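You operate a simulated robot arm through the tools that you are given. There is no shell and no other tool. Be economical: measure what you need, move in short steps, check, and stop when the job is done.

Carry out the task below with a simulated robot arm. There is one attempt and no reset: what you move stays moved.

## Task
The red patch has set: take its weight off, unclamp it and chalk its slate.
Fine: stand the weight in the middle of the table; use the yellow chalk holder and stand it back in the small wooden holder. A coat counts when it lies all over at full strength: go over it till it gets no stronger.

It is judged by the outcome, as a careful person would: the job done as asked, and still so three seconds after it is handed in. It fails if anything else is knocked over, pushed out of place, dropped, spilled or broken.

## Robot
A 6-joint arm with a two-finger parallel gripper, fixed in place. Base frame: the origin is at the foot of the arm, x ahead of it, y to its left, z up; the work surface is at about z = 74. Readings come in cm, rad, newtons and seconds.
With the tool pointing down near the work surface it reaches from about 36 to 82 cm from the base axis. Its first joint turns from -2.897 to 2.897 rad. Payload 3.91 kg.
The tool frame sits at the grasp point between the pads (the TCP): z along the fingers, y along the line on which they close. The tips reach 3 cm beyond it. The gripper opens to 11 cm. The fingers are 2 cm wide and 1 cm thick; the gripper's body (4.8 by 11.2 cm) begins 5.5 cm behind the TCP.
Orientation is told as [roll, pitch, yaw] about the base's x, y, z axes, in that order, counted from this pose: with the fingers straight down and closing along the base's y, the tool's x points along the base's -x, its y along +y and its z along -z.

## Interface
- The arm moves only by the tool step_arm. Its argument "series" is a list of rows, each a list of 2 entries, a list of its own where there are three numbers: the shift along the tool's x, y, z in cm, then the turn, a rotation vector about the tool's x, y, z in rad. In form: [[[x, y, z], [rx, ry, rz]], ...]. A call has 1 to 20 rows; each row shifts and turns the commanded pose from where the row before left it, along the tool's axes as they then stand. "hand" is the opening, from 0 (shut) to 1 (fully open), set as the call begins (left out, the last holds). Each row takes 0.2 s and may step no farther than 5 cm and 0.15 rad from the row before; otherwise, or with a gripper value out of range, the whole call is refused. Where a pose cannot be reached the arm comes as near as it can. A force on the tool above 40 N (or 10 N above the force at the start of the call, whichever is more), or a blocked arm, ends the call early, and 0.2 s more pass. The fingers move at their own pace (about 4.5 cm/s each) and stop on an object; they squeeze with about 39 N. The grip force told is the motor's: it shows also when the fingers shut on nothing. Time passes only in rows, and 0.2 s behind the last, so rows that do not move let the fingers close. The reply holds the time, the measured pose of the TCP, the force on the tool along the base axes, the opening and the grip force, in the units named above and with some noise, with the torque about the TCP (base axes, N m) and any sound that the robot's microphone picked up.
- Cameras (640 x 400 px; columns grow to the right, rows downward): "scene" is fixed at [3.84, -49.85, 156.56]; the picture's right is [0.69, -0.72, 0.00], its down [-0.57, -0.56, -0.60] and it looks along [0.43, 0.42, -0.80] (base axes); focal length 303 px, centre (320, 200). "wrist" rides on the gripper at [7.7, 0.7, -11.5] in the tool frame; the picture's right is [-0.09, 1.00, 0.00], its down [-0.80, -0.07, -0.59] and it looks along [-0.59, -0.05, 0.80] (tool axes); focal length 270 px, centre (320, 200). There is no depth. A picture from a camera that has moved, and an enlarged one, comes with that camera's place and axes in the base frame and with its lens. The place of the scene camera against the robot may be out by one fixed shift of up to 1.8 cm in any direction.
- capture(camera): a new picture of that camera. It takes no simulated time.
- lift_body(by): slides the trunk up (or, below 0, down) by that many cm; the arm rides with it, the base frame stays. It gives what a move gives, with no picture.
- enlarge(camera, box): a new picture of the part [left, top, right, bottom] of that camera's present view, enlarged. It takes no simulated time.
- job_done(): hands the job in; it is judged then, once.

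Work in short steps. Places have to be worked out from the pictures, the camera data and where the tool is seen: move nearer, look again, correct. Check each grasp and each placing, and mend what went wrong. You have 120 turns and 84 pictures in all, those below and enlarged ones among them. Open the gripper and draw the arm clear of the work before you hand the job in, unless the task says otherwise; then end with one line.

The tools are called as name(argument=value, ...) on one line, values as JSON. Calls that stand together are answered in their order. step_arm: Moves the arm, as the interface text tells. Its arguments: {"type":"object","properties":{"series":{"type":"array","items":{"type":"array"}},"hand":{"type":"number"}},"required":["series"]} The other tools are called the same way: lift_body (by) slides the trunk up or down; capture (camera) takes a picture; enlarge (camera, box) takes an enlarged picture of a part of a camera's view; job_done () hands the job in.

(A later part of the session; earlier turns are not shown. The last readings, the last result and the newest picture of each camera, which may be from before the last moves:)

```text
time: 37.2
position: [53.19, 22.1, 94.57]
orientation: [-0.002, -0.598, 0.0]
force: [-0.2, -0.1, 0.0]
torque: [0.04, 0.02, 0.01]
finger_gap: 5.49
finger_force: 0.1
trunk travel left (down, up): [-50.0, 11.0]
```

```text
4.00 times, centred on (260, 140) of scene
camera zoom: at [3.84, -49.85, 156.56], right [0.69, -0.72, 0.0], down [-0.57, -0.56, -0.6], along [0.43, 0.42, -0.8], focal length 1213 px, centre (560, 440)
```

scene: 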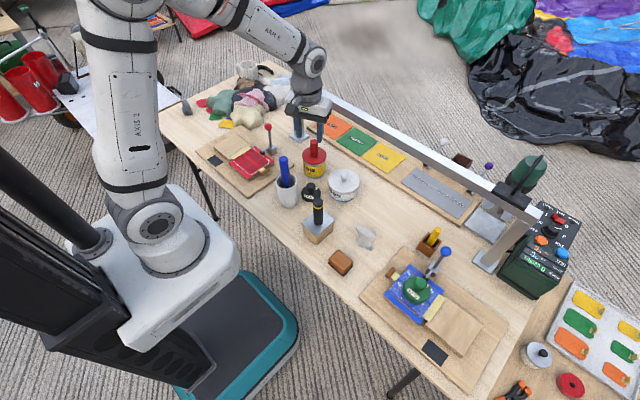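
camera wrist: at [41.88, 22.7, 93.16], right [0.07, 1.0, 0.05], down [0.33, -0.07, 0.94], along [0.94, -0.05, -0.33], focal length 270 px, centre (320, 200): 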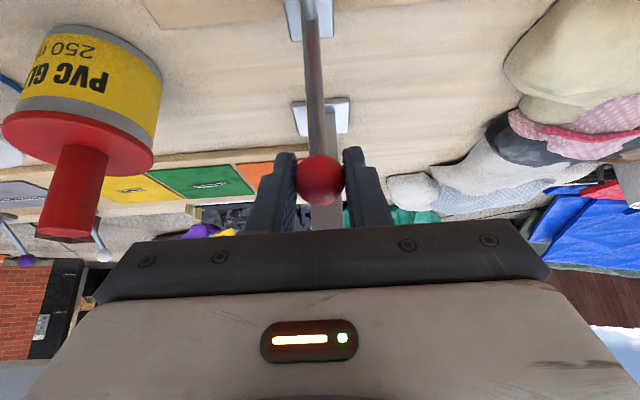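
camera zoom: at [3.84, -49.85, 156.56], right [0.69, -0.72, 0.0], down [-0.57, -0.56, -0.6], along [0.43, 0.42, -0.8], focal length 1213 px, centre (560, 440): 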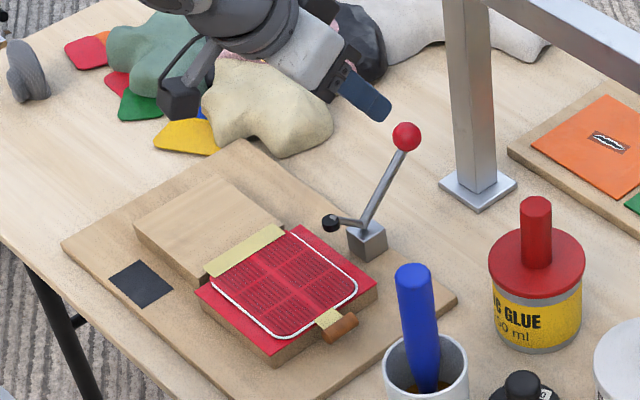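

The clamp stays open on its own. I'll back off, level the tool and travel to the yellow chalk holder on the right.

step_arm(series=[[[0, 0, -4], [0, 0, 0]], [[0, 0, -4], [0, 0, 0]], [[0, 0, -4], [0, 0, 0]], [[0, 0, 0], [0, 0.12, 0]], [[0, 0, 0], [0, 0.12, 0]], [[0, 0, 0], [0, 0.12, 0]], [[0, 0, 0], [0, 0.12, 0]], [[0, 0, 0], [0, 0.12, 0]], [[0, -4.8, 0], [0, 0, 0]], [[0, -4.8, 0], [0, 0, 0]], [[0, -4.8, 0], [0, 0, 0]], [[0, -4.8, 0], [0, 0, 0]], [[0, -4.8, 0], [0, 0, 0]], [[0, -4.8, 0], [0, 0, 0]], [[0, -4.8, 0], [0, 0, 0]], [[0, -4.8, 0], [0, 0, 0]], [[0, -4.8, 0], [0, 0, 0]], [[0, -4.8, 0], [0, 0, 0]], [[0, -4.8, 0], [0, 0, 0]], [[0, -4.8, 0], [0, 0, 0]]])

step_arm(hand=0.5, series=[[[0, -4, 0], [0, 0, 0]], [[0, 0, 0], [0, 0, 0]]])

capture(camera="wrist")

enlarge(camera="scene", box=[380, 160, 540, 300])

```text
time: 41.4
position: [46.22, -35.43, 104.87]
orientation: [0.001, 0.002, 0.002]
force: [0.0, 0.0, -0.6]
torque: [0.01, 0.02, -0.02]
finger_gap: 5.5
finger_force: 0.0
trunk travel left (down, up): [-50.0, 11.0]
```

```text
time: 42.0
position: [46.43, -39.2, 104.74]
orientation: [-0.001, 0.0, 0.005]
force: [0.6, 1.0, -0.8]
torque: [0.02, 0.01, 0.01]
finger_gap: 5.51
finger_force: 0.1
trunk travel left (down, up): [-50.0, 11.0]
```

```text
45 pictures are left
camera wrist: at [38.77, -38.72, 116.27], right [0.09, 1.0, 0.0], down [0.8, -0.07, 0.59], along [0.59, -0.05, -0.81], focal length 270 px, centre (320, 200)
```

wrist: 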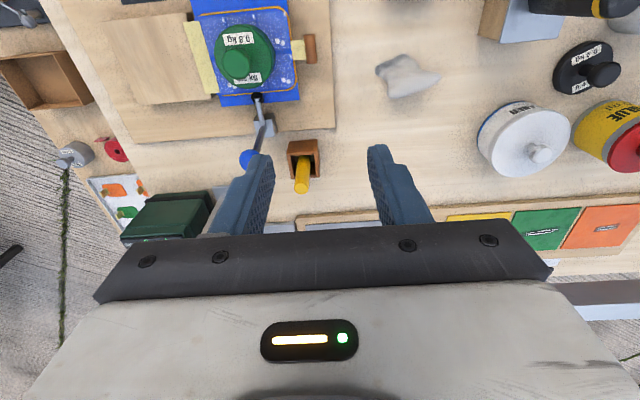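

```text
2.86 times, centred on (460, 230) of scene
camera zoom: at [3.84, -49.85, 156.56], right [0.69, -0.72, 0.0], down [-0.57, -0.56, -0.6], along [0.43, 0.42, -0.8], focal length 866 px, centre (-80, 114)
```

zoom: 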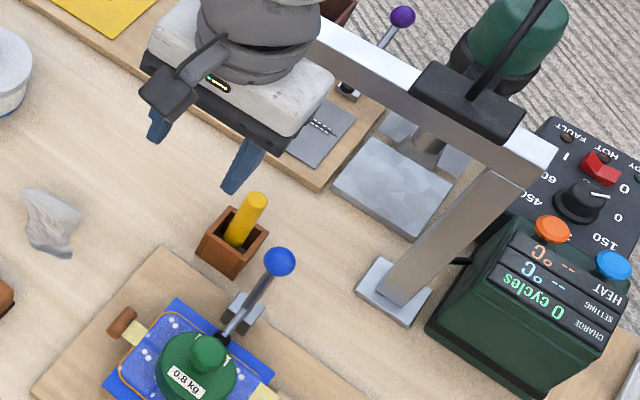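

I estimate the chalk top at (59.8, −43.3, 82.3) and the blue ball at (52.6, −48.2, 88). I'll zoom in on the holder before approaching.

enlarge(camera="wrist", box=[230, 80, 370, 220])

```text
2.86 times, centred on (300, 150) of wrist
camera zoom: at [38.77, -38.72, 116.27], right [0.09, 1.0, 0.0], down [0.8, -0.07, 0.59], along [0.59, -0.05, -0.81], focal length 772 px, centre (377, 343)
```

zoom: 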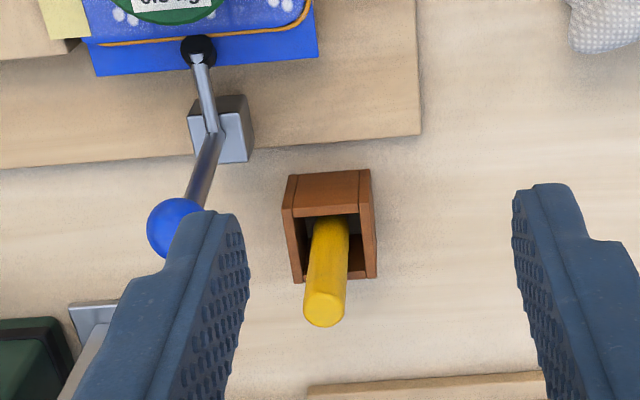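

The chalk looks nearly upright and its top may be nearer z≈84–85. I'll move closer and tilt slightly (0.15 rad) away from the beam to re-measure.

step_arm(series=[[[-2, -1.9, 2], [0, 0, 0]], [[-4, -1.9, 2], [0, 0, 0]], [[-2, 0, 3], [0, -0.15, 0]], [[0, 0, 0], [0, 0, 0]]])

enlarge(camera="wrist", box=[200, 40, 440, 220])

enlarge(camera="scene", box=[390, 180, 520, 300])

```text
time: 43.0
position: [54.24, -43.17, 97.91]
orientation: [0.0, -0.149, 0.003]
force: [0.6, -0.3, 0.0]
torque: [-0.02, 0.01, 0.0]
finger_gap: 5.5
finger_force: 0.0
trunk travel left (down, up): [-50.0, 11.0]
```

```text
2.22 times, centred on (320, 130) of wrist
camera zoom: at [44.88, -42.66, 108.17], right [0.09, 1.0, 0.01], down [0.7, -0.07, 0.71], along [0.71, -0.05, -0.71], focal length 601 px, centre (320, 356)
```

zoom: 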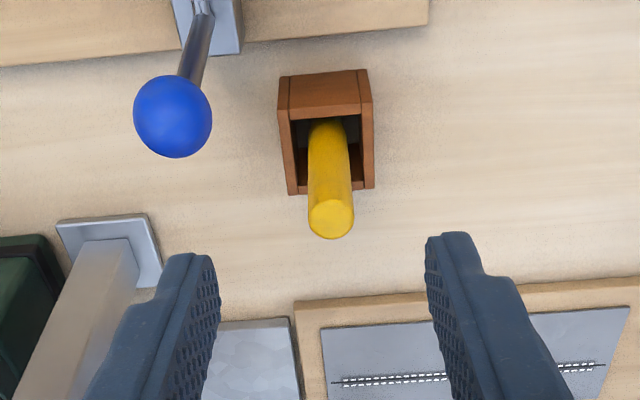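

```text
3.33 times, centred on (455, 240) of scene
camera zoom: at [3.84, -49.85, 156.56], right [0.69, -0.72, 0.0], down [-0.57, -0.56, -0.6], along [0.43, 0.42, -0.8], focal length 1011 px, centre (-130, 67)
```

zoom: 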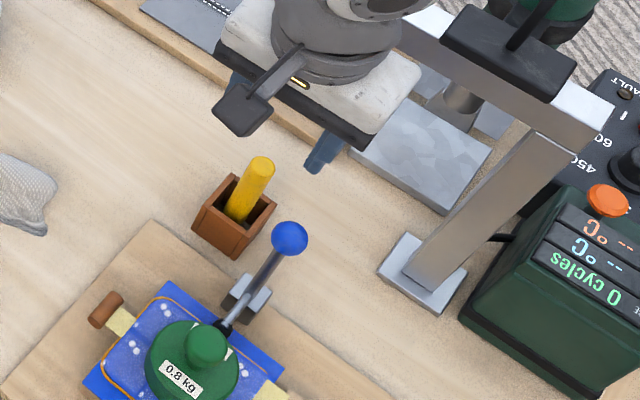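

I refine the chalk top to about (59.8, −43.1, 84.5), with the holder rim near z 78.6. I'll descend most of the way and check the clearance to the beam.

step_arm(hand=0.42, series=[[[-2.86, 0, 1], [0, 0, 0]], [[0, 0, 4], [0, 0, 0]], [[0, 0, 4], [0, 0, 0]], [[0, 0, 1.5], [0, 0, 0]], [[0, 0, 0], [0, 0, 0]]])

enlarge(camera="wrist", box=[200, 60, 440, 240])

enlarge(camera="scene", box=[390, 140, 540, 280])

```text
time: 44.2
position: [58.69, -43.13, 87.82]
orientation: [-0.002, -0.148, 0.002]
force: [-0.1, 0.1, 0.2]
torque: [-0.01, 0.03, 0.0]
finger_gap: 4.63
finger_force: 0.0
trunk travel left (down, up): [-50.0, 11.0]
```

```text
2.22 times, centred on (320, 150) of wrist
camera zoom: at [49.5, -42.57, 98.14], right [0.09, 1.0, 0.01], down [0.7, -0.07, 0.71], along [0.7, -0.05, -0.71], focal length 601 px, centre (320, 311)
```

zoom: 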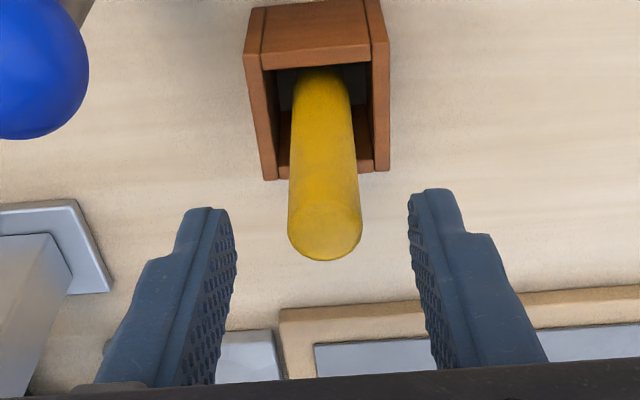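

```text
2.86 times, centred on (465, 210) of scene
camera zoom: at [3.84, -49.85, 156.56], right [0.69, -0.72, 0.0], down [-0.57, -0.56, -0.6], along [0.43, 0.42, -0.8], focal length 866 px, centre (-94, 171)
```

zoom: 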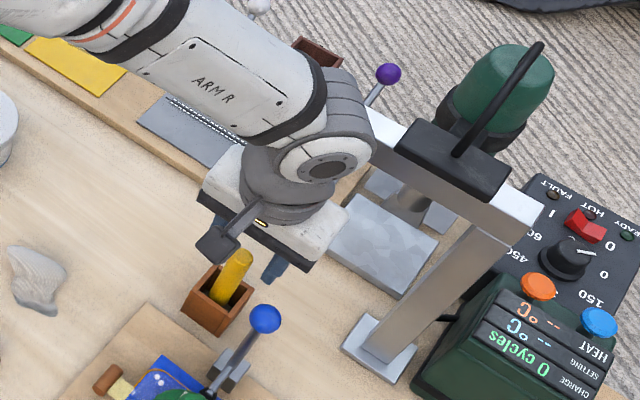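

It's well aligned, and the arm is clear of the beam. I'll go down the last 5.5 cm and close on the chalk holder.

step_arm(series=[[[0, 0, 2.5], [0, 0, 0]], [[0, 0, 2], [0, 0, 0]], [[-0.05, 0, 1], [0, 0, 0]], [[0, 0, 0], [0, 0, 0]]])

step_arm(hand=0, series=[[[0, 0, 0], [0, 0, 0]], [[0, 0, 0], [0, 0, 0]], [[0, 0, 0], [0, 0, 0]], [[0, 0, 0], [0, 0, 0]]])

enlarge(camera="wrist", box=[200, 60, 440, 240])

enlarge(camera="scene", box=[390, 190, 490, 280])

```text
time: 45.2
position: [59.7, -43.03, 82.28]
orientation: [0.002, -0.15, 0.004]
force: [-0.5, -0.2, -0.1]
torque: [0.0, -0.01, -0.01]
finger_gap: 4.62
finger_force: 0.0
trunk travel left (down, up): [-50.0, 11.0]
```

```text
time: 46.2
position: [59.56, -43.16, 82.32]
orientation: [0.0, -0.149, 0.002]
force: [-0.4, 0.4, 1.2]
torque: [-0.03, 0.0, 0.0]
finger_gap: 1.95
finger_force: 39.1
trunk travel left (down, up): [-50.0, 11.0]
```

```text
2.22 times, centred on (320, 150) of wrist
camera zoom: at [50.35, -42.55, 92.48], right [0.09, 1.0, 0.01], down [0.7, -0.07, 0.71], along [0.7, -0.05, -0.71], focal length 601 px, centre (320, 311)
```

zoom: 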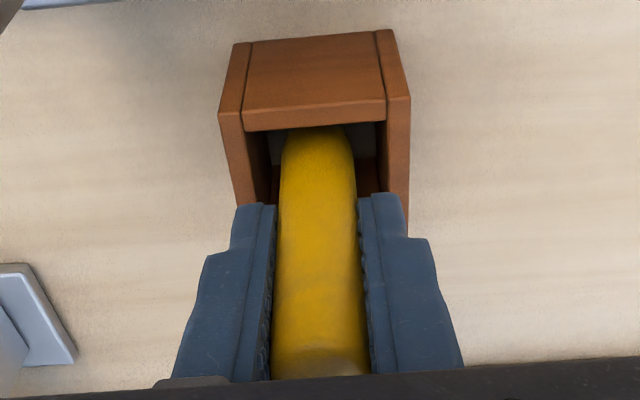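

```text
4.44 times, centred on (440, 235) of scene
camera zoom: at [3.84, -49.85, 156.56], right [0.69, -0.72, 0.0], down [-0.57, -0.56, -0.6], along [0.43, 0.42, -0.8], focal length 1348 px, centre (-213, 44)
```

zoom: 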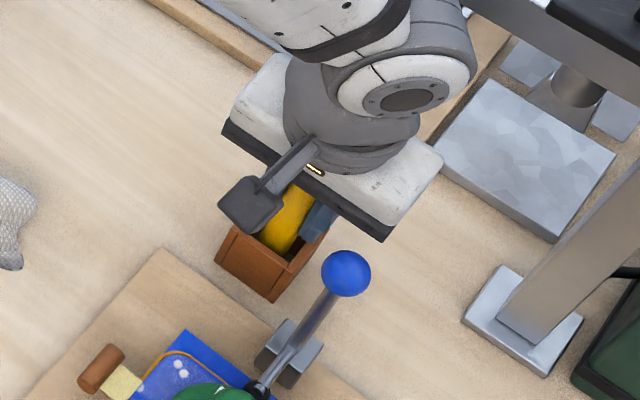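

Gripped at 1.95 cm. I'll lift straight up, slowly at first.

step_arm(series=[[[-0.15, 0, -1], [0, 0, 0]], [[-0.3, 0, -2], [0, 0, 0]], [[-0.45, 0, -3], [0, 0, 0]], [[-0.45, 0, -3], [0, 0, 0]], [[-0.45, 0, -3], [0, 0, 0]], [[-0.45, 0, -3], [0, 0, 0]], [[0, 0, 0], [0, 0, 0]]])

enlarge(camera="scene", box=[370, 140, 530, 280])

enlarge(camera="wrist", box=[200, 40, 440, 240])

```text
time: 47.8
position: [59.93, -43.43, 97.54]
orientation: [0.0, -0.149, 0.001]
force: [-1.6, -0.6, -1.0]
torque: [-0.03, -0.01, 0.0]
finger_gap: 1.94
finger_force: 38.9
trunk travel left (down, up): [-50.0, 11.0]
```

```text
2.86 times, centred on (450, 210) of scene
camera zoom: at [3.84, -49.85, 156.56], right [0.69, -0.72, 0.0], down [-0.57, -0.56, -0.6], along [0.43, 0.42, -0.8], focal length 866 px, centre (-51, 171)
```

zoom: 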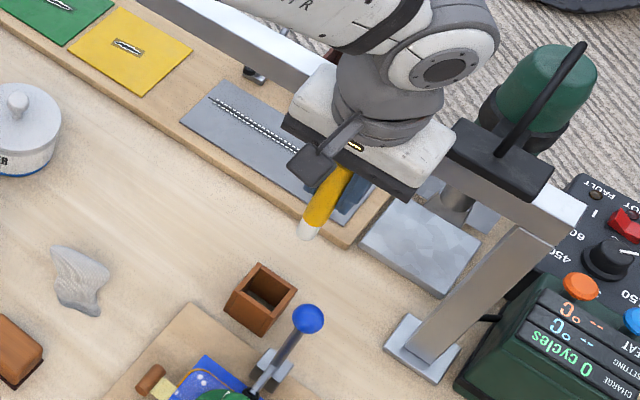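

```text
2.00 times, centred on (320, 140) of wrist
camera zoom: at [50.6, -42.85, 107.76], right [0.09, 1.0, 0.01], down [0.7, -0.07, 0.71], along [0.7, -0.05, -0.71], focal length 541 px, centre (320, 320)
```

zoom: 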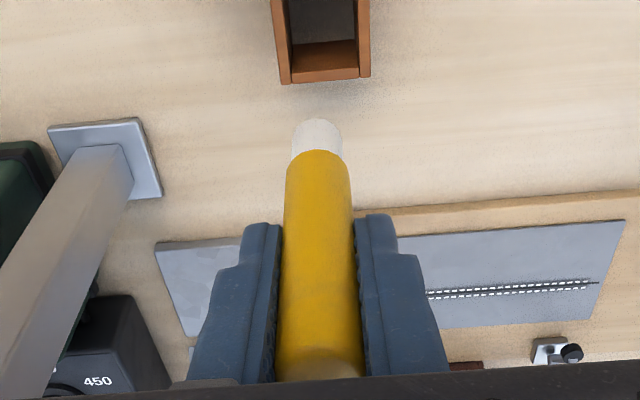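

The chalk holder is held, white tip down and about 7.5 cm below the TCP. I'll raise it clear of everything, pull back and carry it over to the red station's slate.

step_arm(series=[[[-0.4, 0, -3], [0, 0, 0]], [[-0.6, 0, -4], [0, 0, 0]], [[2, 0, -2], [0, 0, 0]], [[3.5, 0, -0.52], [0, 0, 0]], [[3.5, 0, -0.52], [0, 0, 0]], [[3.5, 0, -0.52], [0, 0, 0]], [[2, 1, -0.3], [0, 0, 0]], [[0, 3, 0], [0, 0, 0]], [[0, 4.5, 0], [0, 0, 0]], [[0, 4.5, 0], [0, 0, 0]], [[0, 4.5, 0], [0, 0, 0]], [[0, 4.5, 0], [0, 0, 0]], [[0, 4.5, 0], [0, 0, 0]], [[0, 4.5, 0], [0, 0, 0]], [[0, 4.5, 0], [0, 0, 0]], [[0, 4.5, 0], [0, 0, 0]], [[0, 4.5, 0], [0, 0, 0]], [[0, 4.5, 0], [0, 0, 0]], [[0, 4.5, 0], [0, 0, 0]], [[0, 4.5, 0], [0, 0, 0]]])

step_arm(series=[[[0, 4.5, 0], [0, 0, 0]], [[0, 4.5, 0], [0, 0, 0]], [[0, 4.5, 0], [0, 0, 0]], [[1, 4, 0], [0, 0, 0]], [[2, 2, 0], [0, -0.12, 0]], [[0, 0, 0], [0, 0, 0]]])

capture(camera="wrist")

capture(camera="scene")

```text
time: 52.0
position: [44.43, 15.11, 106.42]
orientation: [-0.002, -0.148, 0.002]
force: [-0.2, 0.9, -0.3]
torque: [-0.03, -0.04, 0.02]
finger_gap: 1.95
finger_force: 39.3
trunk travel left (down, up): [-50.0, 11.0]
```

```text
time: 53.4
position: [41.89, 34.21, 106.08]
orientation: [-0.001, -0.268, 0.004]
force: [0.0, 0.4, -0.4]
torque: [0.01, 0.0, 0.03]
finger_gap: 1.96
finger_force: 39.6
trunk travel left (down, up): [-50.0, 11.0]
```

```text
34 pictures are left
camera wrist: at [31.3, 34.8, 115.03], right [0.08, 1.0, 0.02], down [0.61, -0.07, 0.79], along [0.78, -0.05, -0.62], focal length 270 px, centre (320, 200)
```

wrist: 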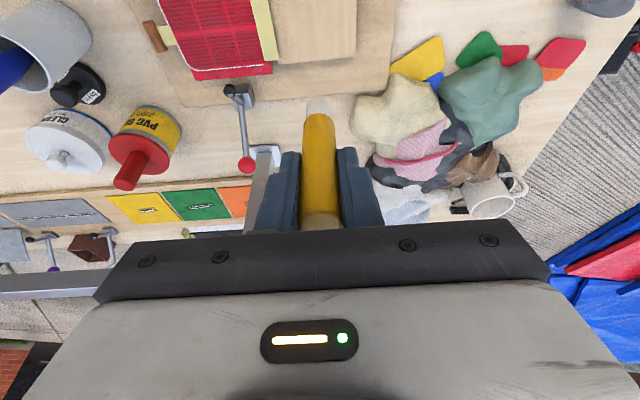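

```text
33 pictures are left
```

scene: 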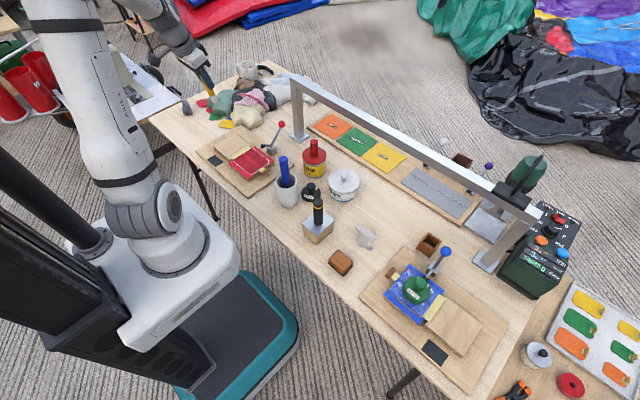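

From the earlier wrist views, the slate spans x≈33.2–37.1, y≈31.3–37.2, with its top near z 75.5. I'll bring the chalk tip to hover just over its centre.

step_arm(series=[[[2.33, 0, 3.6], [0, 0, 0]], [[2.33, 0, 3.6], [0, 0, 0]], [[2.33, 0, 3.6], [0, 0, 0]], [[2.33, 0, 3.6], [0, 0, 0]], [[2.33, 0, 3.2], [0, 0, 0]], [[0, 0, 0], [0, 0, 0]]])

enlarge(camera="scene", box=[170, 120, 270, 200])

enlarge(camera="wrist", box=[200, 0, 440, 200])

```text
time: 54.8
position: [34.76, 34.22, 86.07]
orientation: [0.0, -0.27, 0.002]
force: [-0.8, -0.6, -0.4]
torque: [0.01, 0.02, 0.0]
finger_gap: 1.98
finger_force: 38.7
trunk travel left (down, up): [-50.0, 11.0]
```

```text
5.00 times, centred on (220, 160) of scene
camera zoom: at [3.84, -49.85, 156.56], right [0.69, -0.72, 0.0], down [-0.57, -0.56, -0.6], along [0.43, 0.42, -0.8], focal length 1516 px, centre (820, 400)
```

zoom: 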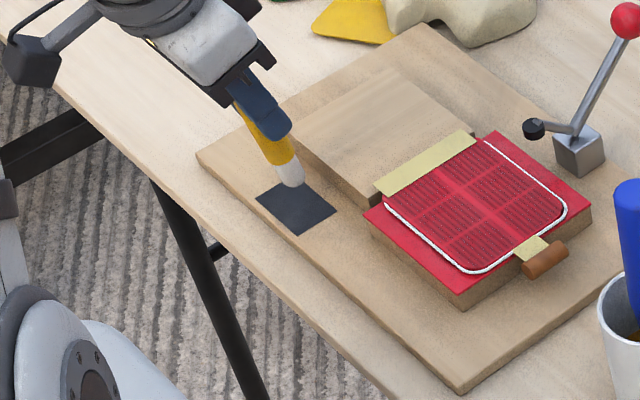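

```text
2.00 times, centred on (320, 100) of wrist
camera zoom: at [24.5, 34.6, 95.13], right [0.08, 1.0, 0.02], down [0.61, -0.07, 0.79], along [0.78, -0.05, -0.62], focal length 541 px, centre (320, 400)
```

zoom: 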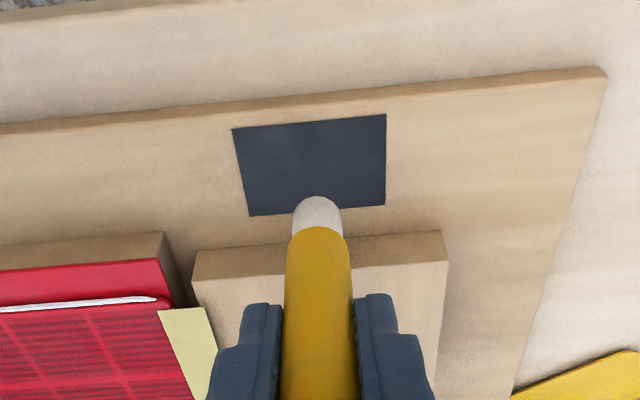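

I now have a clean view. The slate spans x 33.45–37.0, y 31.1–36.7 and the tip is above its middle at about (34.8, 34.1). I'll descend gently to make contact.

step_arm(series=[[[0.1, 0, 1.0], [0, 0, 0]], [[0.27, 0, 0.96], [0, 0, 0]], [[0.13, 0, 0.48], [0, 0, 0]], [[0, 0, 0], [0, 0, 0]]])

enlarge(camera="wrist", box=[220, 20, 420, 180])

```text
time: 55.8
position: [35.28, 34.14, 83.81]
orientation: [0.004, -0.273, 0.003]
force: [0.5, -2.8, 38.1]
torque: [-0.6, -0.14, -0.08]
finger_gap: 1.96
finger_force: 39.0
trunk travel left (down, up): [-50.0, 11.0]
```

```text
2.50 times, centred on (320, 100) of wrist
camera zoom: at [24.75, 34.66, 92.75], right [0.08, 1.0, 0.03], down [0.61, -0.07, 0.79], along [0.79, -0.05, -0.62], focal length 676 px, centre (320, 450)
```

zoom: 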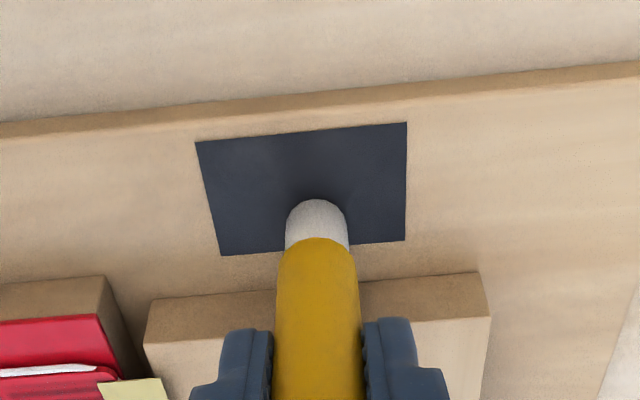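

Contact came earlier than expected, at 38 N. I'll ease off to about 10 N.

step_arm(series=[[[-0.08, 0, -0.3], [0, 0, 0]], [[0, 0, 0], [0, 0, 0]]])

```text
time: 56.4
position: [35.12, 34.06, 83.72]
orientation: [-0.001, -0.27, 0.002]
force: [1.8, 5.2, 13.7]
torque: [0.53, -0.15, 0.05]
finger_gap: 1.94
finger_force: 39.4
trunk travel left (down, up): [-50.0, 11.0]
```

About 14 N now. I'll make a short test stroke in y, then lift to see the mark and learn where the tip actually touches.

step_arm(series=[[[0, -0.4, 0], [0, 0, 0]], [[0, -0.4, 0], [0, 0, 0]], [[0, -0.4, 0], [0, 0, 0]], [[0, -0.4, 0], [0, 0, 0]], [[0, 0, 0], [0, 0, 0]]])

step_arm(series=[[[-0.8, 0, -2.9], [0, 0, 0]], [[0, 0, 0], [0, 0, 0]]])

enlarge(camera="wrist", box=[220, 20, 420, 180])

```text
time: 57.6
position: [35.24, 32.56, 83.74]
orientation: [0.003, -0.271, 0.001]
force: [0.9, 6.9, 22.7]
torque: [0.64, -0.16, 0.04]
finger_gap: 1.96
finger_force: 39.0
trunk travel left (down, up): [-50.0, 11.0]
```

```text
time: 58.2
position: [35.32, 32.34, 86.42]
orientation: [-0.003, -0.267, 0.002]
force: [0.4, 0.1, 0.0]
torque: [0.0, 0.03, 0.0]
finger_gap: 1.94
finger_force: 38.5
trunk travel left (down, up): [-50.0, 11.0]
```

```text
2.50 times, centred on (320, 100) of wrist
camera zoom: at [24.81, 32.96, 95.53], right [0.08, 1.0, 0.02], down [0.62, -0.07, 0.79], along [0.78, -0.05, -0.62], focal length 676 px, centre (320, 450)
```

zoom: 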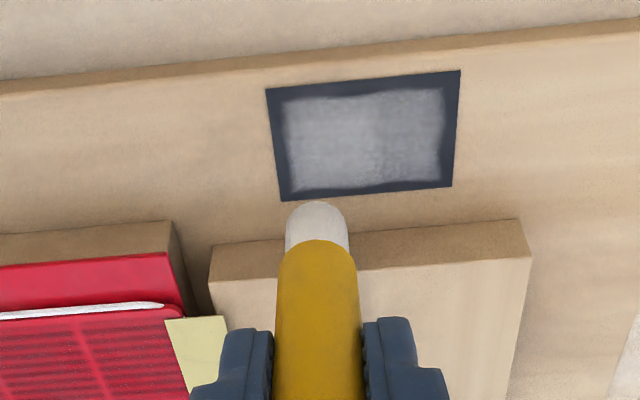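

One stroke already laid a uniform but partial coat. I'll do fuller passes across the slate to bring it to full strength.

step_arm(series=[[[0.4, 0.1, 1.4], [0, 0, 0]], [[0.37, 0, 1.38], [0, 0, 0]], [[0, 0.6, 0], [0, 0, 0]], [[0, 0.6, 0], [0, 0, 0]], [[0, 0.6, 0], [0, 0, 0]], [[0, 0.6, 0], [0, 0, 0]], [[0, 0.6, 0], [0, 0, 0]], [[0, 0.6, 0], [0, 0, 0]], [[0.77, 0, -0.21], [0, 0, 0]], [[0, -0.6, 0], [0, 0, 0]], [[0, -0.6, 0], [0, 0, 0]], [[0, -0.6, 0], [0, 0, 0]], [[0, -0.6, 0], [0, 0, 0]], [[0, -0.6, 0], [0, 0, 0]], [[0, -0.6, 0], [0, 0, 0]], [[0, 0, 0], [0, 0, 0]]])

enlarge(camera="wrist", box=[220, 20, 420, 180])

```text
time: 61.6
position: [34.61, 32.64, 83.65]
orientation: [0.0, -0.269, 0.003]
force: [0.5, -0.9, -0.5]
torque: [0.0, 0.0, 0.01]
finger_gap: 1.94
finger_force: 39.3
trunk travel left (down, up): [-50.0, 11.0]
```

```text
2.50 times, centred on (320, 100) of wrist
camera zoom: at [24.12, 33.18, 92.72], right [0.08, 1.0, 0.02], down [0.61, -0.07, 0.79], along [0.78, -0.05, -0.62], focal length 676 px, centre (320, 450)
```

zoom: 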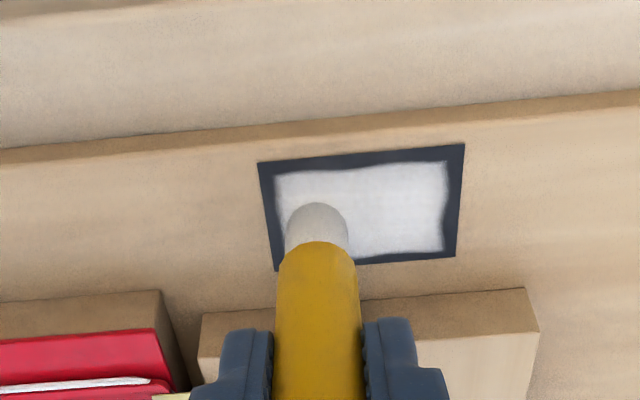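

The coat is much stronger, but contact has been lost at this end. I'll press slightly lower and make more passes.

step_arm(series=[[[0.04, 0, 0.13], [0, 0, 0]], [[0, 0.6, 0], [0, 0, 0]], [[0, 0.6, 0], [0, 0, 0]], [[0, 0.6, 0], [0, 0, 0]], [[0, 0.6, 0], [0, 0, 0]], [[0, 0.6, 0], [0, 0, 0]], [[0, 0.6, 0], [0, 0, 0]], [[-0.87, 0, 0.24], [0, 0, 0]], [[0, -0.6, 0], [0, 0, 0]], [[0, -0.6, 0], [0, 0, 0]], [[0, -0.6, 0], [0, 0, 0]], [[0, -0.6, 0], [0, 0, 0]], [[0, -0.6, 0], [0, 0, 0]], [[0, -0.6, 0], [0, 0, 0]], [[0, 0, 0], [0, 0, 0]]])

enlarge(camera="wrist", box=[220, 20, 420, 180])

```text
time: 64.8
position: [35.39, 32.63, 83.48]
orientation: [-0.001, -0.271, 0.003]
force: [0.3, -1.0, -0.4]
torque: [0.01, -0.01, 0.01]
finger_gap: 1.97
finger_force: 39.2
trunk travel left (down, up): [-50.0, 11.0]
```

```text
2.50 times, centred on (320, 100) of wrist
camera zoom: at [24.84, 33.16, 92.55], right [0.08, 1.0, 0.02], down [0.62, -0.07, 0.79], along [0.78, -0.05, -0.62], focal length 676 px, centre (320, 450)
```

zoom: 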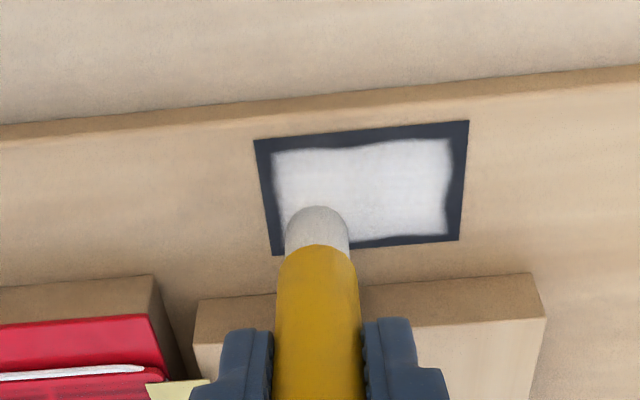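

There's no contact at z 83.48, so the chalk has slid slightly up in the grip. I'll lower in small steps to find contact again.

step_arm(series=[[[0.027, 0, 0.1], [0, 0, 0]], [[0.027, 0, 0.1], [0, 0, 0]], [[0, 0, 0], [0, 0, 0]]])

```text
time: 65.6
position: [35.29, 32.61, 83.53]
orientation: [0.001, -0.269, 0.001]
force: [1.2, -0.6, 12.5]
torque: [-0.15, -0.15, 0.0]
finger_gap: 1.99
finger_force: 39.3
trunk travel left (down, up): [-50.0, 11.0]
```

In contact again at 12.5 N. I'll do another set of passes with this pressure.

step_arm(series=[[[0, 0.6, 0], [0, 0, 0]], [[0, 0.6, 0], [0, 0, 0]], [[0, 0.6, 0], [0, 0, 0]], [[0, 0.6, 0], [0, 0, 0]], [[0, 0.6, 0], [0, 0, 0]], [[0, 0.6, 0], [0, 0, 0]], [[0.77, 0, -0.21], [0, 0, 0]], [[0, -0.6, 0], [0, 0, 0]], [[0, -0.6, 0], [0, 0, 0]], [[0, -0.6, 0], [0, 0, 0]], [[0, -0.6, 0], [0, 0, 0]], [[0, -0.6, 0], [0, 0, 0]], [[0, -0.6, 0], [0, 0, 0]], [[0, 0, 0], [0, 0, 0]]])

enlarge(camera="wrist", box=[220, 20, 420, 180])

```text
time: 68.6
position: [34.49, 32.77, 83.45]
orientation: [0.0, -0.27, 0.003]
force: [1.0, 2.5, 7.9]
torque: [0.29, -0.1, 0.06]
finger_gap: 1.95
finger_force: 39.2
trunk travel left (down, up): [-50.0, 11.0]
```

```text
2.50 times, centred on (320, 100) of wrist
camera zoom: at [24.14, 33.36, 92.38], right [0.08, 1.0, 0.02], down [0.61, -0.07, 0.79], along [0.78, -0.05, -0.62], focal length 676 px, centre (320, 450)
```

zoom: 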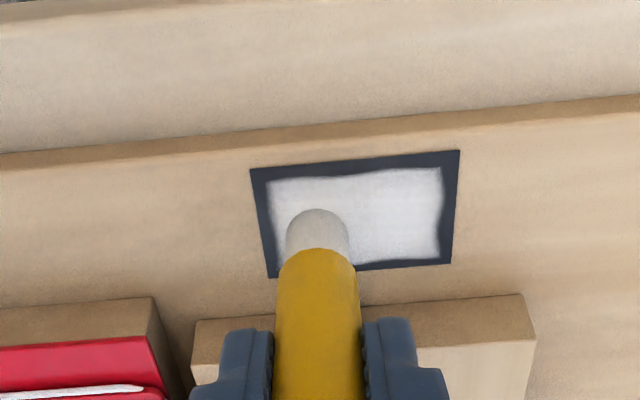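

It looks close to saturated. I'll do one more full round, then lift and compare.

step_arm(series=[[[0.015, 0.6, 0.05], [0, 0, 0]], [[0, 0.6, 0], [0, 0, 0]], [[0, 0.6, 0], [0, 0, 0]], [[0, 0.6, 0], [0, 0, 0]], [[0, 0.6, 0], [0, 0, 0]], [[0, 0.6, 0], [0, 0, 0]], [[-0.87, 0, 0.25], [0, 0, 0]], [[0, -0.6, 0], [0, 0, 0]], [[0, -0.6, 0], [0, 0, 0]], [[0, -0.6, 0], [0, 0, 0]], [[0, -0.6, 0], [0, 0, 0]], [[0, -0.6, 0], [0, 0, 0]], [[0, -0.6, 0], [0, 0, 0]], [[0, -0.5, 0], [0, 0, 0]], [[0, 0, 0], [0, 0, 0]]])

step_arm(series=[[[-0.27, 0, -1], [0, 0, 0]], [[-0.8, 0, -2.9], [0, 0, 0]], [[-0.8, 0, -2.9], [0, 0, 0]], [[0, 0, 0], [0, 0, 0]]])

enlarge(camera="wrist", box=[220, 20, 420, 180])

enlarge(camera="scene", box=[170, 120, 270, 200])

```text
time: 71.8
position: [35.56, 32.21, 83.4]
orientation: [0.001, -0.268, 0.002]
force: [-0.1, 0.6, -0.1]
torque: [0.02, -0.01, -0.04]
finger_gap: 2.01
finger_force: 38.5
trunk travel left (down, up): [-50.0, 11.0]
```

```text
time: 72.8
position: [35.63, 32.35, 90.54]
orientation: [-0.001, -0.268, 0.001]
force: [-0.2, -0.3, -0.1]
torque: [-0.02, -0.02, 0.0]
finger_gap: 1.96
finger_force: 38.7
trunk travel left (down, up): [-50.0, 11.0]
```

```text
2.50 times, centred on (320, 100) of wrist
camera zoom: at [25.12, 32.86, 99.59], right [0.08, 1.0, 0.02], down [0.61, -0.07, 0.79], along [0.78, -0.05, -0.62], focal length 676 px, centre (320, 450)
```

zoom: 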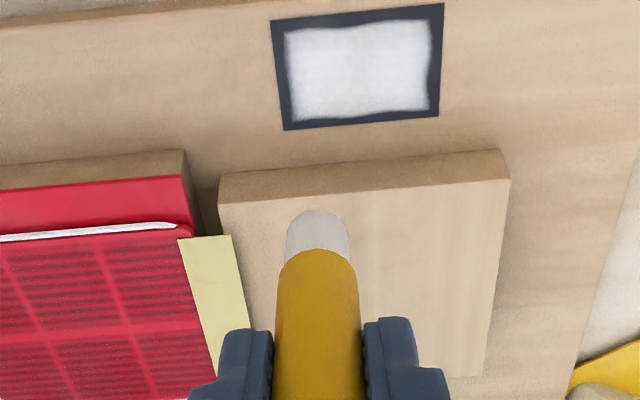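

```text
5.00 times, centred on (220, 160) of scene
camera zoom: at [3.84, -49.85, 156.56], right [0.69, -0.72, 0.0], down [-0.57, -0.56, -0.6], along [0.43, 0.42, -0.8], focal length 1516 px, centre (820, 400)
```

zoom: 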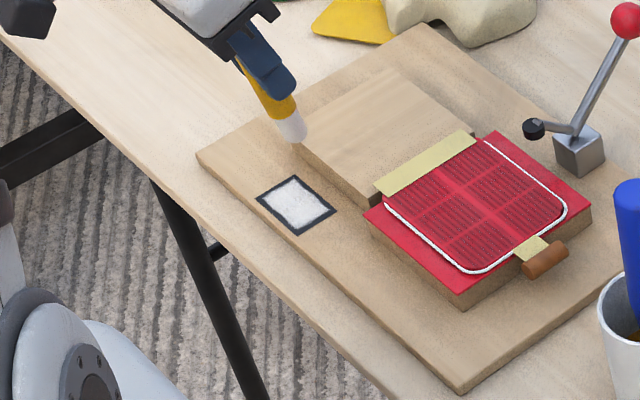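

The coat is even and white. To confirm it's saturated I'll do one more round with good contact and wider reach, then compare from the same pose.

step_arm(series=[[[0.8, 0, 2.9], [0, 0, 0]], [[0.8, 0, 2.9], [0, 0, 0]], [[0.27, 0, 1.0], [0, 0, 0]], [[0.04, 0, 0.15], [0, 0, 0]], [[0, 0, 0], [0, 0, 0]]])

```text
time: 74.0
position: [35.51, 32.27, 83.41]
orientation: [0.001, -0.27, 0.001]
force: [-2.0, 1.1, 11.8]
torque: [0.11, 0.06, -0.01]
finger_gap: 1.98
finger_force: 38.8
trunk travel left (down, up): [-50.0, 11.0]
```

Good contact at 12 N. I'll run three lines across the slate.

step_arm(series=[[[0, 0.8, 0], [0, 0, 0]], [[0, 0.8, 0], [0, 0, 0]], [[0, 0.8, 0], [0, 0, 0]], [[0, 0.8, 0], [0, 0, 0]], [[0, 0.7, 0], [0, 0, 0]], [[0.58, 0, -0.15], [0, 0, 0]], [[0.01, -0.8, 0.03], [0, 0, 0]], [[0, -0.8, 0], [0, 0, 0]], [[0, -0.8, 0], [0, 0, 0]], [[0, -0.8, 0], [0, 0, 0]], [[0, -0.7, 0], [0, 0, 0]], [[0.58, 0, -0.15], [0, 0, 0]], [[0.01, 0.8, 0.03], [0, 0, 0]], [[0, 0.8, 0], [0, 0, 0]], [[0, 0.8, 0], [0, 0, 0]], [[0, 0.8, 0], [0, 0, 0]], [[0, 0.7, 0], [0, 0, 0]], [[0, 0, 0], [0, 0, 0]]])

step_arm(series=[[[-0.27, 0, -1], [0, 0, 0]], [[-1.96, -2, -2.6], [0, 0, 0]], [[-0.8, -1.9, -2.9], [0, 0, 0]], [[0, 0, 0], [0, 0, 0]]])

enlarge(camera="wrist", box=[220, 20, 420, 180])

enlarge(camera="scene", box=[170, 120, 270, 200])

```text
time: 77.8
position: [34.26, 36.07, 83.02]
orientation: [0.001, -0.269, 0.002]
force: [-0.6, -3.0, 6.9]
torque: [-0.22, 0.0, -0.03]
finger_gap: 1.95
finger_force: 39.4
trunk travel left (down, up): [-50.0, 11.0]
```

```text
time: 78.8
position: [35.54, 32.31, 90.44]
orientation: [-0.002, -0.268, 0.001]
force: [-0.5, -0.5, -0.2]
torque: [-0.02, 0.0, -0.01]
finger_gap: 1.98
finger_force: 39.2
trunk travel left (down, up): [-50.0, 11.0]
```

```text
2.50 times, centred on (320, 100) of wrist
camera zoom: at [25.08, 32.82, 99.36], right [0.08, 1.0, 0.02], down [0.61, -0.07, 0.79], along [0.78, -0.05, -0.62], focal length 676 px, centre (320, 450)
```

zoom: 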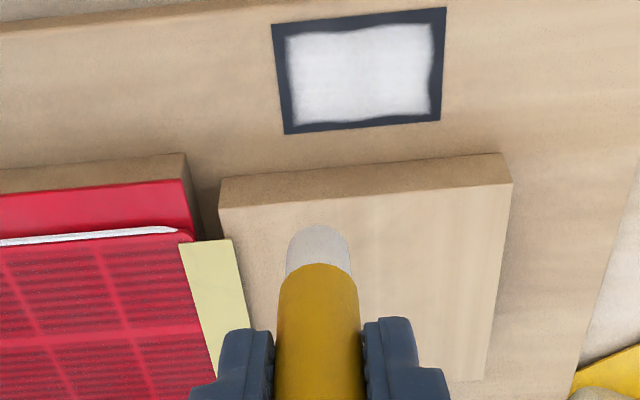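

```text
5.00 times, centred on (220, 160) of scene
camera zoom: at [3.84, -49.85, 156.56], right [0.69, -0.72, 0.0], down [-0.57, -0.56, -0.6], along [0.43, 0.42, -0.8], focal length 1516 px, centre (820, 400)
```

zoom: 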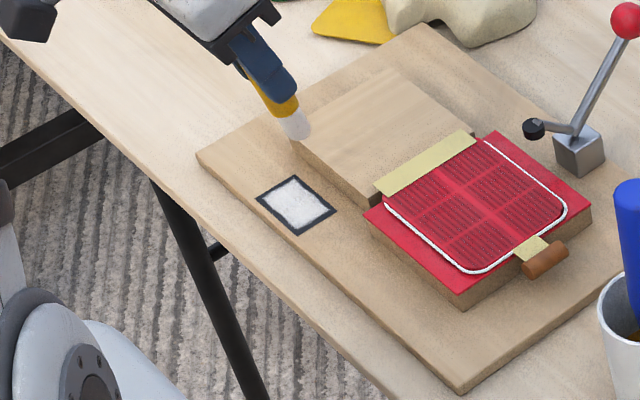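

There's no further change, so the coat is at full strength. Now I'll carry the chalk back high, over the same path, to its wooden holder.

step_arm(series=[[[-1.07, 0, -3.86], [0, 0, 0]], [[-1.07, 0, -3.86], [0, 0, 0]], [[-1.07, 0, -3.86], [0, 0, 0]], [[-1.07, 0, -3.86], [0, 0, 0]], [[-3, -3, 0.8], [0, 0, 0]], [[-3, -3, 0.8], [0, 0, 0]], [[-2, -4, 0.5], [0, 0, 0]], [[0, -4.5, 0], [0, 0, 0]], [[0, -4.5, 0], [0, 0, 0]], [[0, -4.5, 0], [0, 0, 0]], [[0, -4.5, 0], [0, 0, 0]], [[0, -4.5, 0], [0, 0, 0]], [[0, -4.5, 0], [0, 0, 0]], [[0, -4.5, 0], [0, 0, 0]], [[0, -4.5, 0], [0, 0, 0]], [[0, -4.5, 0], [0, 0, 0]], [[0, -4.5, 0], [0, 0, 0]], [[0, -4.5, 0], [0, 0, 0]], [[0, -4.5, 0], [0, 0, 0]], [[0, -4.5, 0], [0, 0, 0]]])

step_arm(series=[[[0, -3.5, 0], [0, 0, 0]], [[0, -3, 0], [0, 0, 0]], [[-3, 0, 0.8], [0, 0, 0]], [[-4, 0, 1.1], [0, 0, 0]], [[-3, 0, 0.8], [0, 0, 0]], [[0, 0, 0], [0, 0, 0]]])

enlarge(camera="wrist", box=[200, 20, 440, 220])

```text
time: 83.0
position: [43.98, -36.42, 106.28]
orientation: [0.002, -0.269, 0.001]
force: [1.3, 0.1, -0.7]
torque: [-0.01, 0.03, 0.0]
finger_gap: 1.95
finger_force: 38.9
trunk travel left (down, up): [-50.0, 11.0]
```

```text
time: 84.4
position: [54.35, -42.88, 106.23]
orientation: [0.001, -0.267, 0.001]
force: [0.6, -0.2, -0.5]
torque: [-0.05, 0.0, 0.0]
finger_gap: 1.96
finger_force: 39.0
trunk travel left (down, up): [-50.0, 11.0]
```

```text
2.00 times, centred on (320, 120) of wrist
camera zoom: at [43.87, -42.32, 115.31], right [0.08, 1.0, 0.02], down [0.61, -0.07, 0.79], along [0.78, -0.05, -0.62], focal length 541 px, centre (320, 360)
```

zoom: 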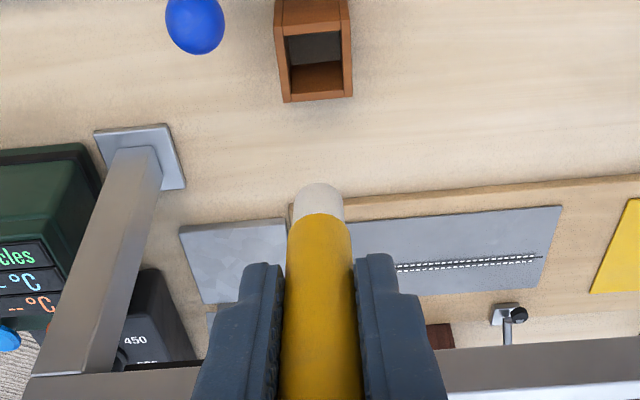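

The holder's centre is (59.7, −43.0), and the tip sits a little forward of the TCP. I'll reduce the tilt by 0.1 rad so the chalk hangs upright, then come in above the holder.

step_arm(series=[[[0, 0, 0], [0, 0.1, 0]], [[-2.8, -0.1, 2], [0, 0, 0]], [[0, 0, 4], [0, 0, 0]], [[0, 0, 4], [0, 0, 0]], [[0, 0, 3.5], [0, 0, 0]], [[0, 0, 0], [0, 0, 0]]])

enlarge(camera="wrist", box=[200, 20, 440, 220])

enlarge(camera="scene", box=[390, 180, 490, 270])

```text
time: 85.8
position: [59.12, -42.77, 93.52]
orientation: [0.0, -0.168, 0.004]
force: [0.1, 0.0, -0.1]
torque: [-0.01, -0.02, -0.01]
finger_gap: 2.0
finger_force: 39.2
trunk travel left (down, up): [-50.0, 11.0]
```

```text
2.00 times, centred on (320, 120) of wrist
camera zoom: at [49.61, -42.16, 103.61], right [0.08, 1.0, 0.01], down [0.69, -0.07, 0.72], along [0.72, -0.05, -0.69], focal length 541 px, centre (320, 360)
```

zoom: 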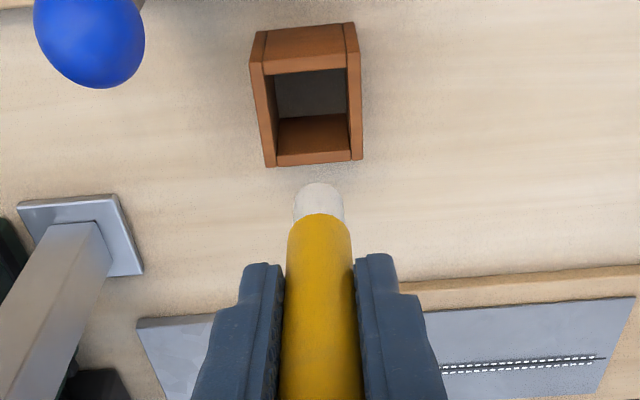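

```text
4.44 times, centred on (440, 225) of scene
camera zoom: at [3.84, -49.85, 156.56], right [0.69, -0.72, 0.0], down [-0.57, -0.56, -0.6], along [0.43, 0.42, -0.8], focal length 1348 px, centre (-213, 89)
```

zoom: 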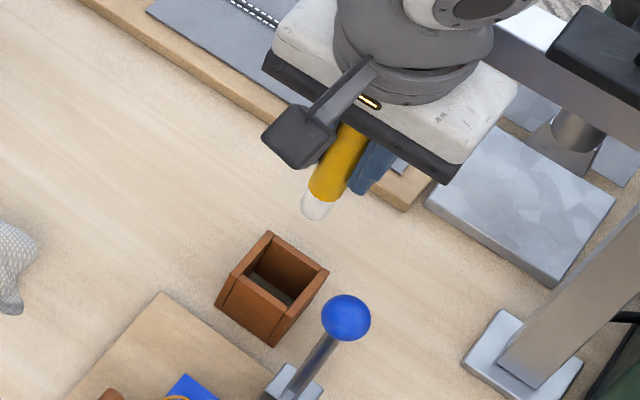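

The tip is about 0.7 cm forward of the TCP, so at this x the chalk will enter the holder centred. I'll shift y by −0.3, lower to just above the rim and check.

step_arm(series=[[[0.34, -0.3, 2], [0, 0, 0]], [[0.51, 0, 3], [0, 0, 0]], [[0.2, 0, 1.2], [0, 0, 0]], [[0, 0, 0], [0, 0, 0]]])

enlarge(camera="wrist", box=[220, 20, 420, 180])

enlarge(camera="scene", box=[400, 200, 480, 270])

```text
time: 86.8
position: [59.2, -42.91, 87.19]
orientation: [-0.001, -0.167, 0.003]
force: [0.6, 0.4, -1.2]
torque: [0.0, 0.02, -0.05]
finger_gap: 1.99
finger_force: 38.6
trunk travel left (down, up): [-50.0, 11.0]
```

```text
2.50 times, centred on (320, 100) of wrist
camera zoom: at [49.8, -42.4, 97.25], right [0.08, 1.0, 0.01], down [0.69, -0.07, 0.72], along [0.72, -0.05, -0.69], focal length 676 px, centre (320, 450)
```

zoom: 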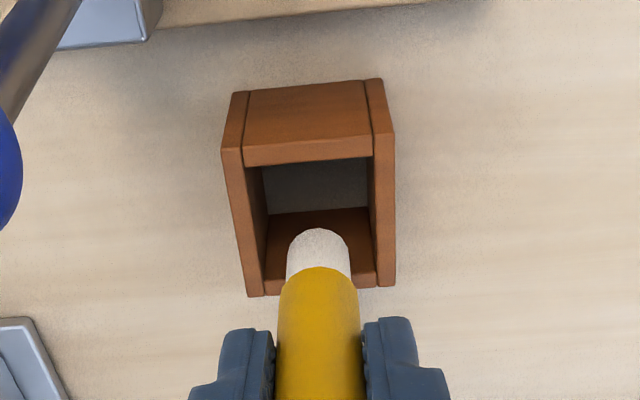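

```text
5.71 times, centred on (440, 235) of scene
camera zoom: at [3.84, -49.85, 156.56], right [0.69, -0.72, 0.0], down [-0.57, -0.56, -0.6], along [0.43, 0.42, -0.8], focal length 1733 px, centre (-366, 0)
```

zoom: 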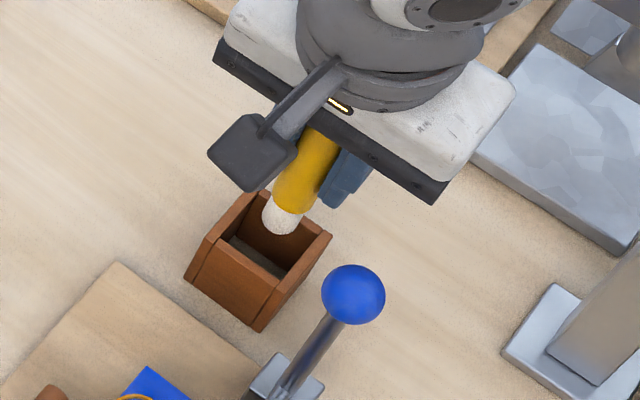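

The tip is over the opening and just slightly forward. I'll shift x by −0.3 and lower it into the holder in small steps.

step_arm(series=[[[0.47, 0, 0.93], [0, 0, 0]], [[0.17, 0, 0.99], [0, 0, 0]], [[0.17, 0, 0.99], [0, 0, 0]], [[0, 0, 0], [0, 0, 0]]])

enlarge(camera="wrist", box=[220, 20, 420, 180])

```text
time: 87.8
position: [59.12, -43.23, 84.22]
orientation: [0.002, -0.168, 0.0]
force: [0.2, 1.0, -0.8]
torque: [-0.01, -0.01, 0.0]
finger_gap: 1.97
finger_force: 39.0
trunk travel left (down, up): [-50.0, 11.0]
```

```text
2.50 times, centred on (320, 100) of wrist
camera zoom: at [49.61, -42.66, 94.18], right [0.09, 1.0, 0.01], down [0.69, -0.07, 0.72], along [0.72, -0.05, -0.69], focal length 676 px, centre (320, 450)
```

zoom: 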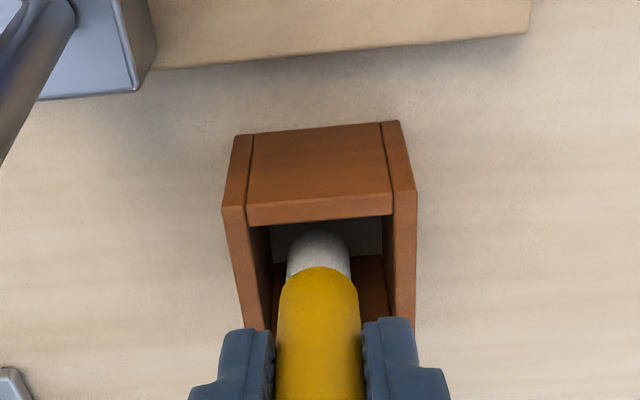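

The chalk is inside the holder with no side force. I'll lower it until it touches the floor.

step_arm(series=[[[0.12, 0.1, 0.69], [0, 0, 0]], [[0.07, 0, 0.4], [0, 0, 0]], [[0.05, 0, 0.3], [0, 0, 0]], [[0, 0, 0], [0, 0, 0]]])

```text
time: 88.8
position: [59.04, -42.95, 82.9]
orientation: [0.0, -0.168, 0.001]
force: [-0.4, 0.4, -0.3]
torque: [0.01, 0.0, 0.02]
finger_gap: 1.99
finger_force: 38.5
trunk travel left (down, up): [-50.0, 11.0]
```

step_arm(series=[[[0.03, 0, 0.2], [0, 0, 0]], [[0.03, 0, 0.2], [0, 0, 0]], [[0, 0, 0], [0, 0, 0]]])

```text
time: 89.6
position: [58.94, -43.15, 82.45]
orientation: [-0.001, -0.17, 0.002]
force: [-0.5, -0.9, 0.1]
torque: [-0.03, 0.0, 0.0]
finger_gap: 1.98
finger_force: 38.7
trunk travel left (down, up): [-50.0, 11.0]
```

step_arm(series=[[[0.03, 0, 0.15], [0, 0, 0]], [[0.03, 0, 0.15], [0, 0, 0]], [[0, 0, 0], [0, 0, 0]]])

enlarge(camera="wrist", box=[220, 40, 420, 200])

```text
time: 90.4
position: [58.94, -43.13, 82.1]
orientation: [-0.001, -0.17, 0.001]
force: [0.5, -0.6, -0.5]
torque: [0.02, 0.02, 0.01]
finger_gap: 1.99
finger_force: 39.2
trunk travel left (down, up): [-50.0, 11.0]
```

```text
2.50 times, centred on (320, 120) of wrist
camera zoom: at [49.44, -42.6, 92.07], right [0.08, 1.0, 0.01], down [0.69, -0.07, 0.72], along [0.72, -0.05, -0.69], focal length 676 px, centre (320, 400)
```

zoom: 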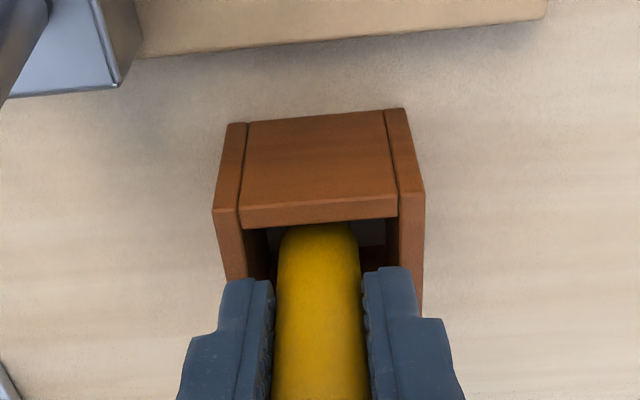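

step_arm(series=[[[0.03, 0, 0.15], [0, 0, 0]], [[0.03, 0, 0.15], [0, 0, 0]], [[0, 0, 0], [0, 0, 0]]])

```text
time: 91.2
position: [58.92, -43.09, 81.88]
orientation: [-0.001, -0.168, 0.003]
force: [0.8, 0.0, 4.7]
torque: [0.0, -0.08, 0.03]
finger_gap: 1.99
finger_force: 39.3
trunk travel left (down, up): [-50.0, 11.0]
```

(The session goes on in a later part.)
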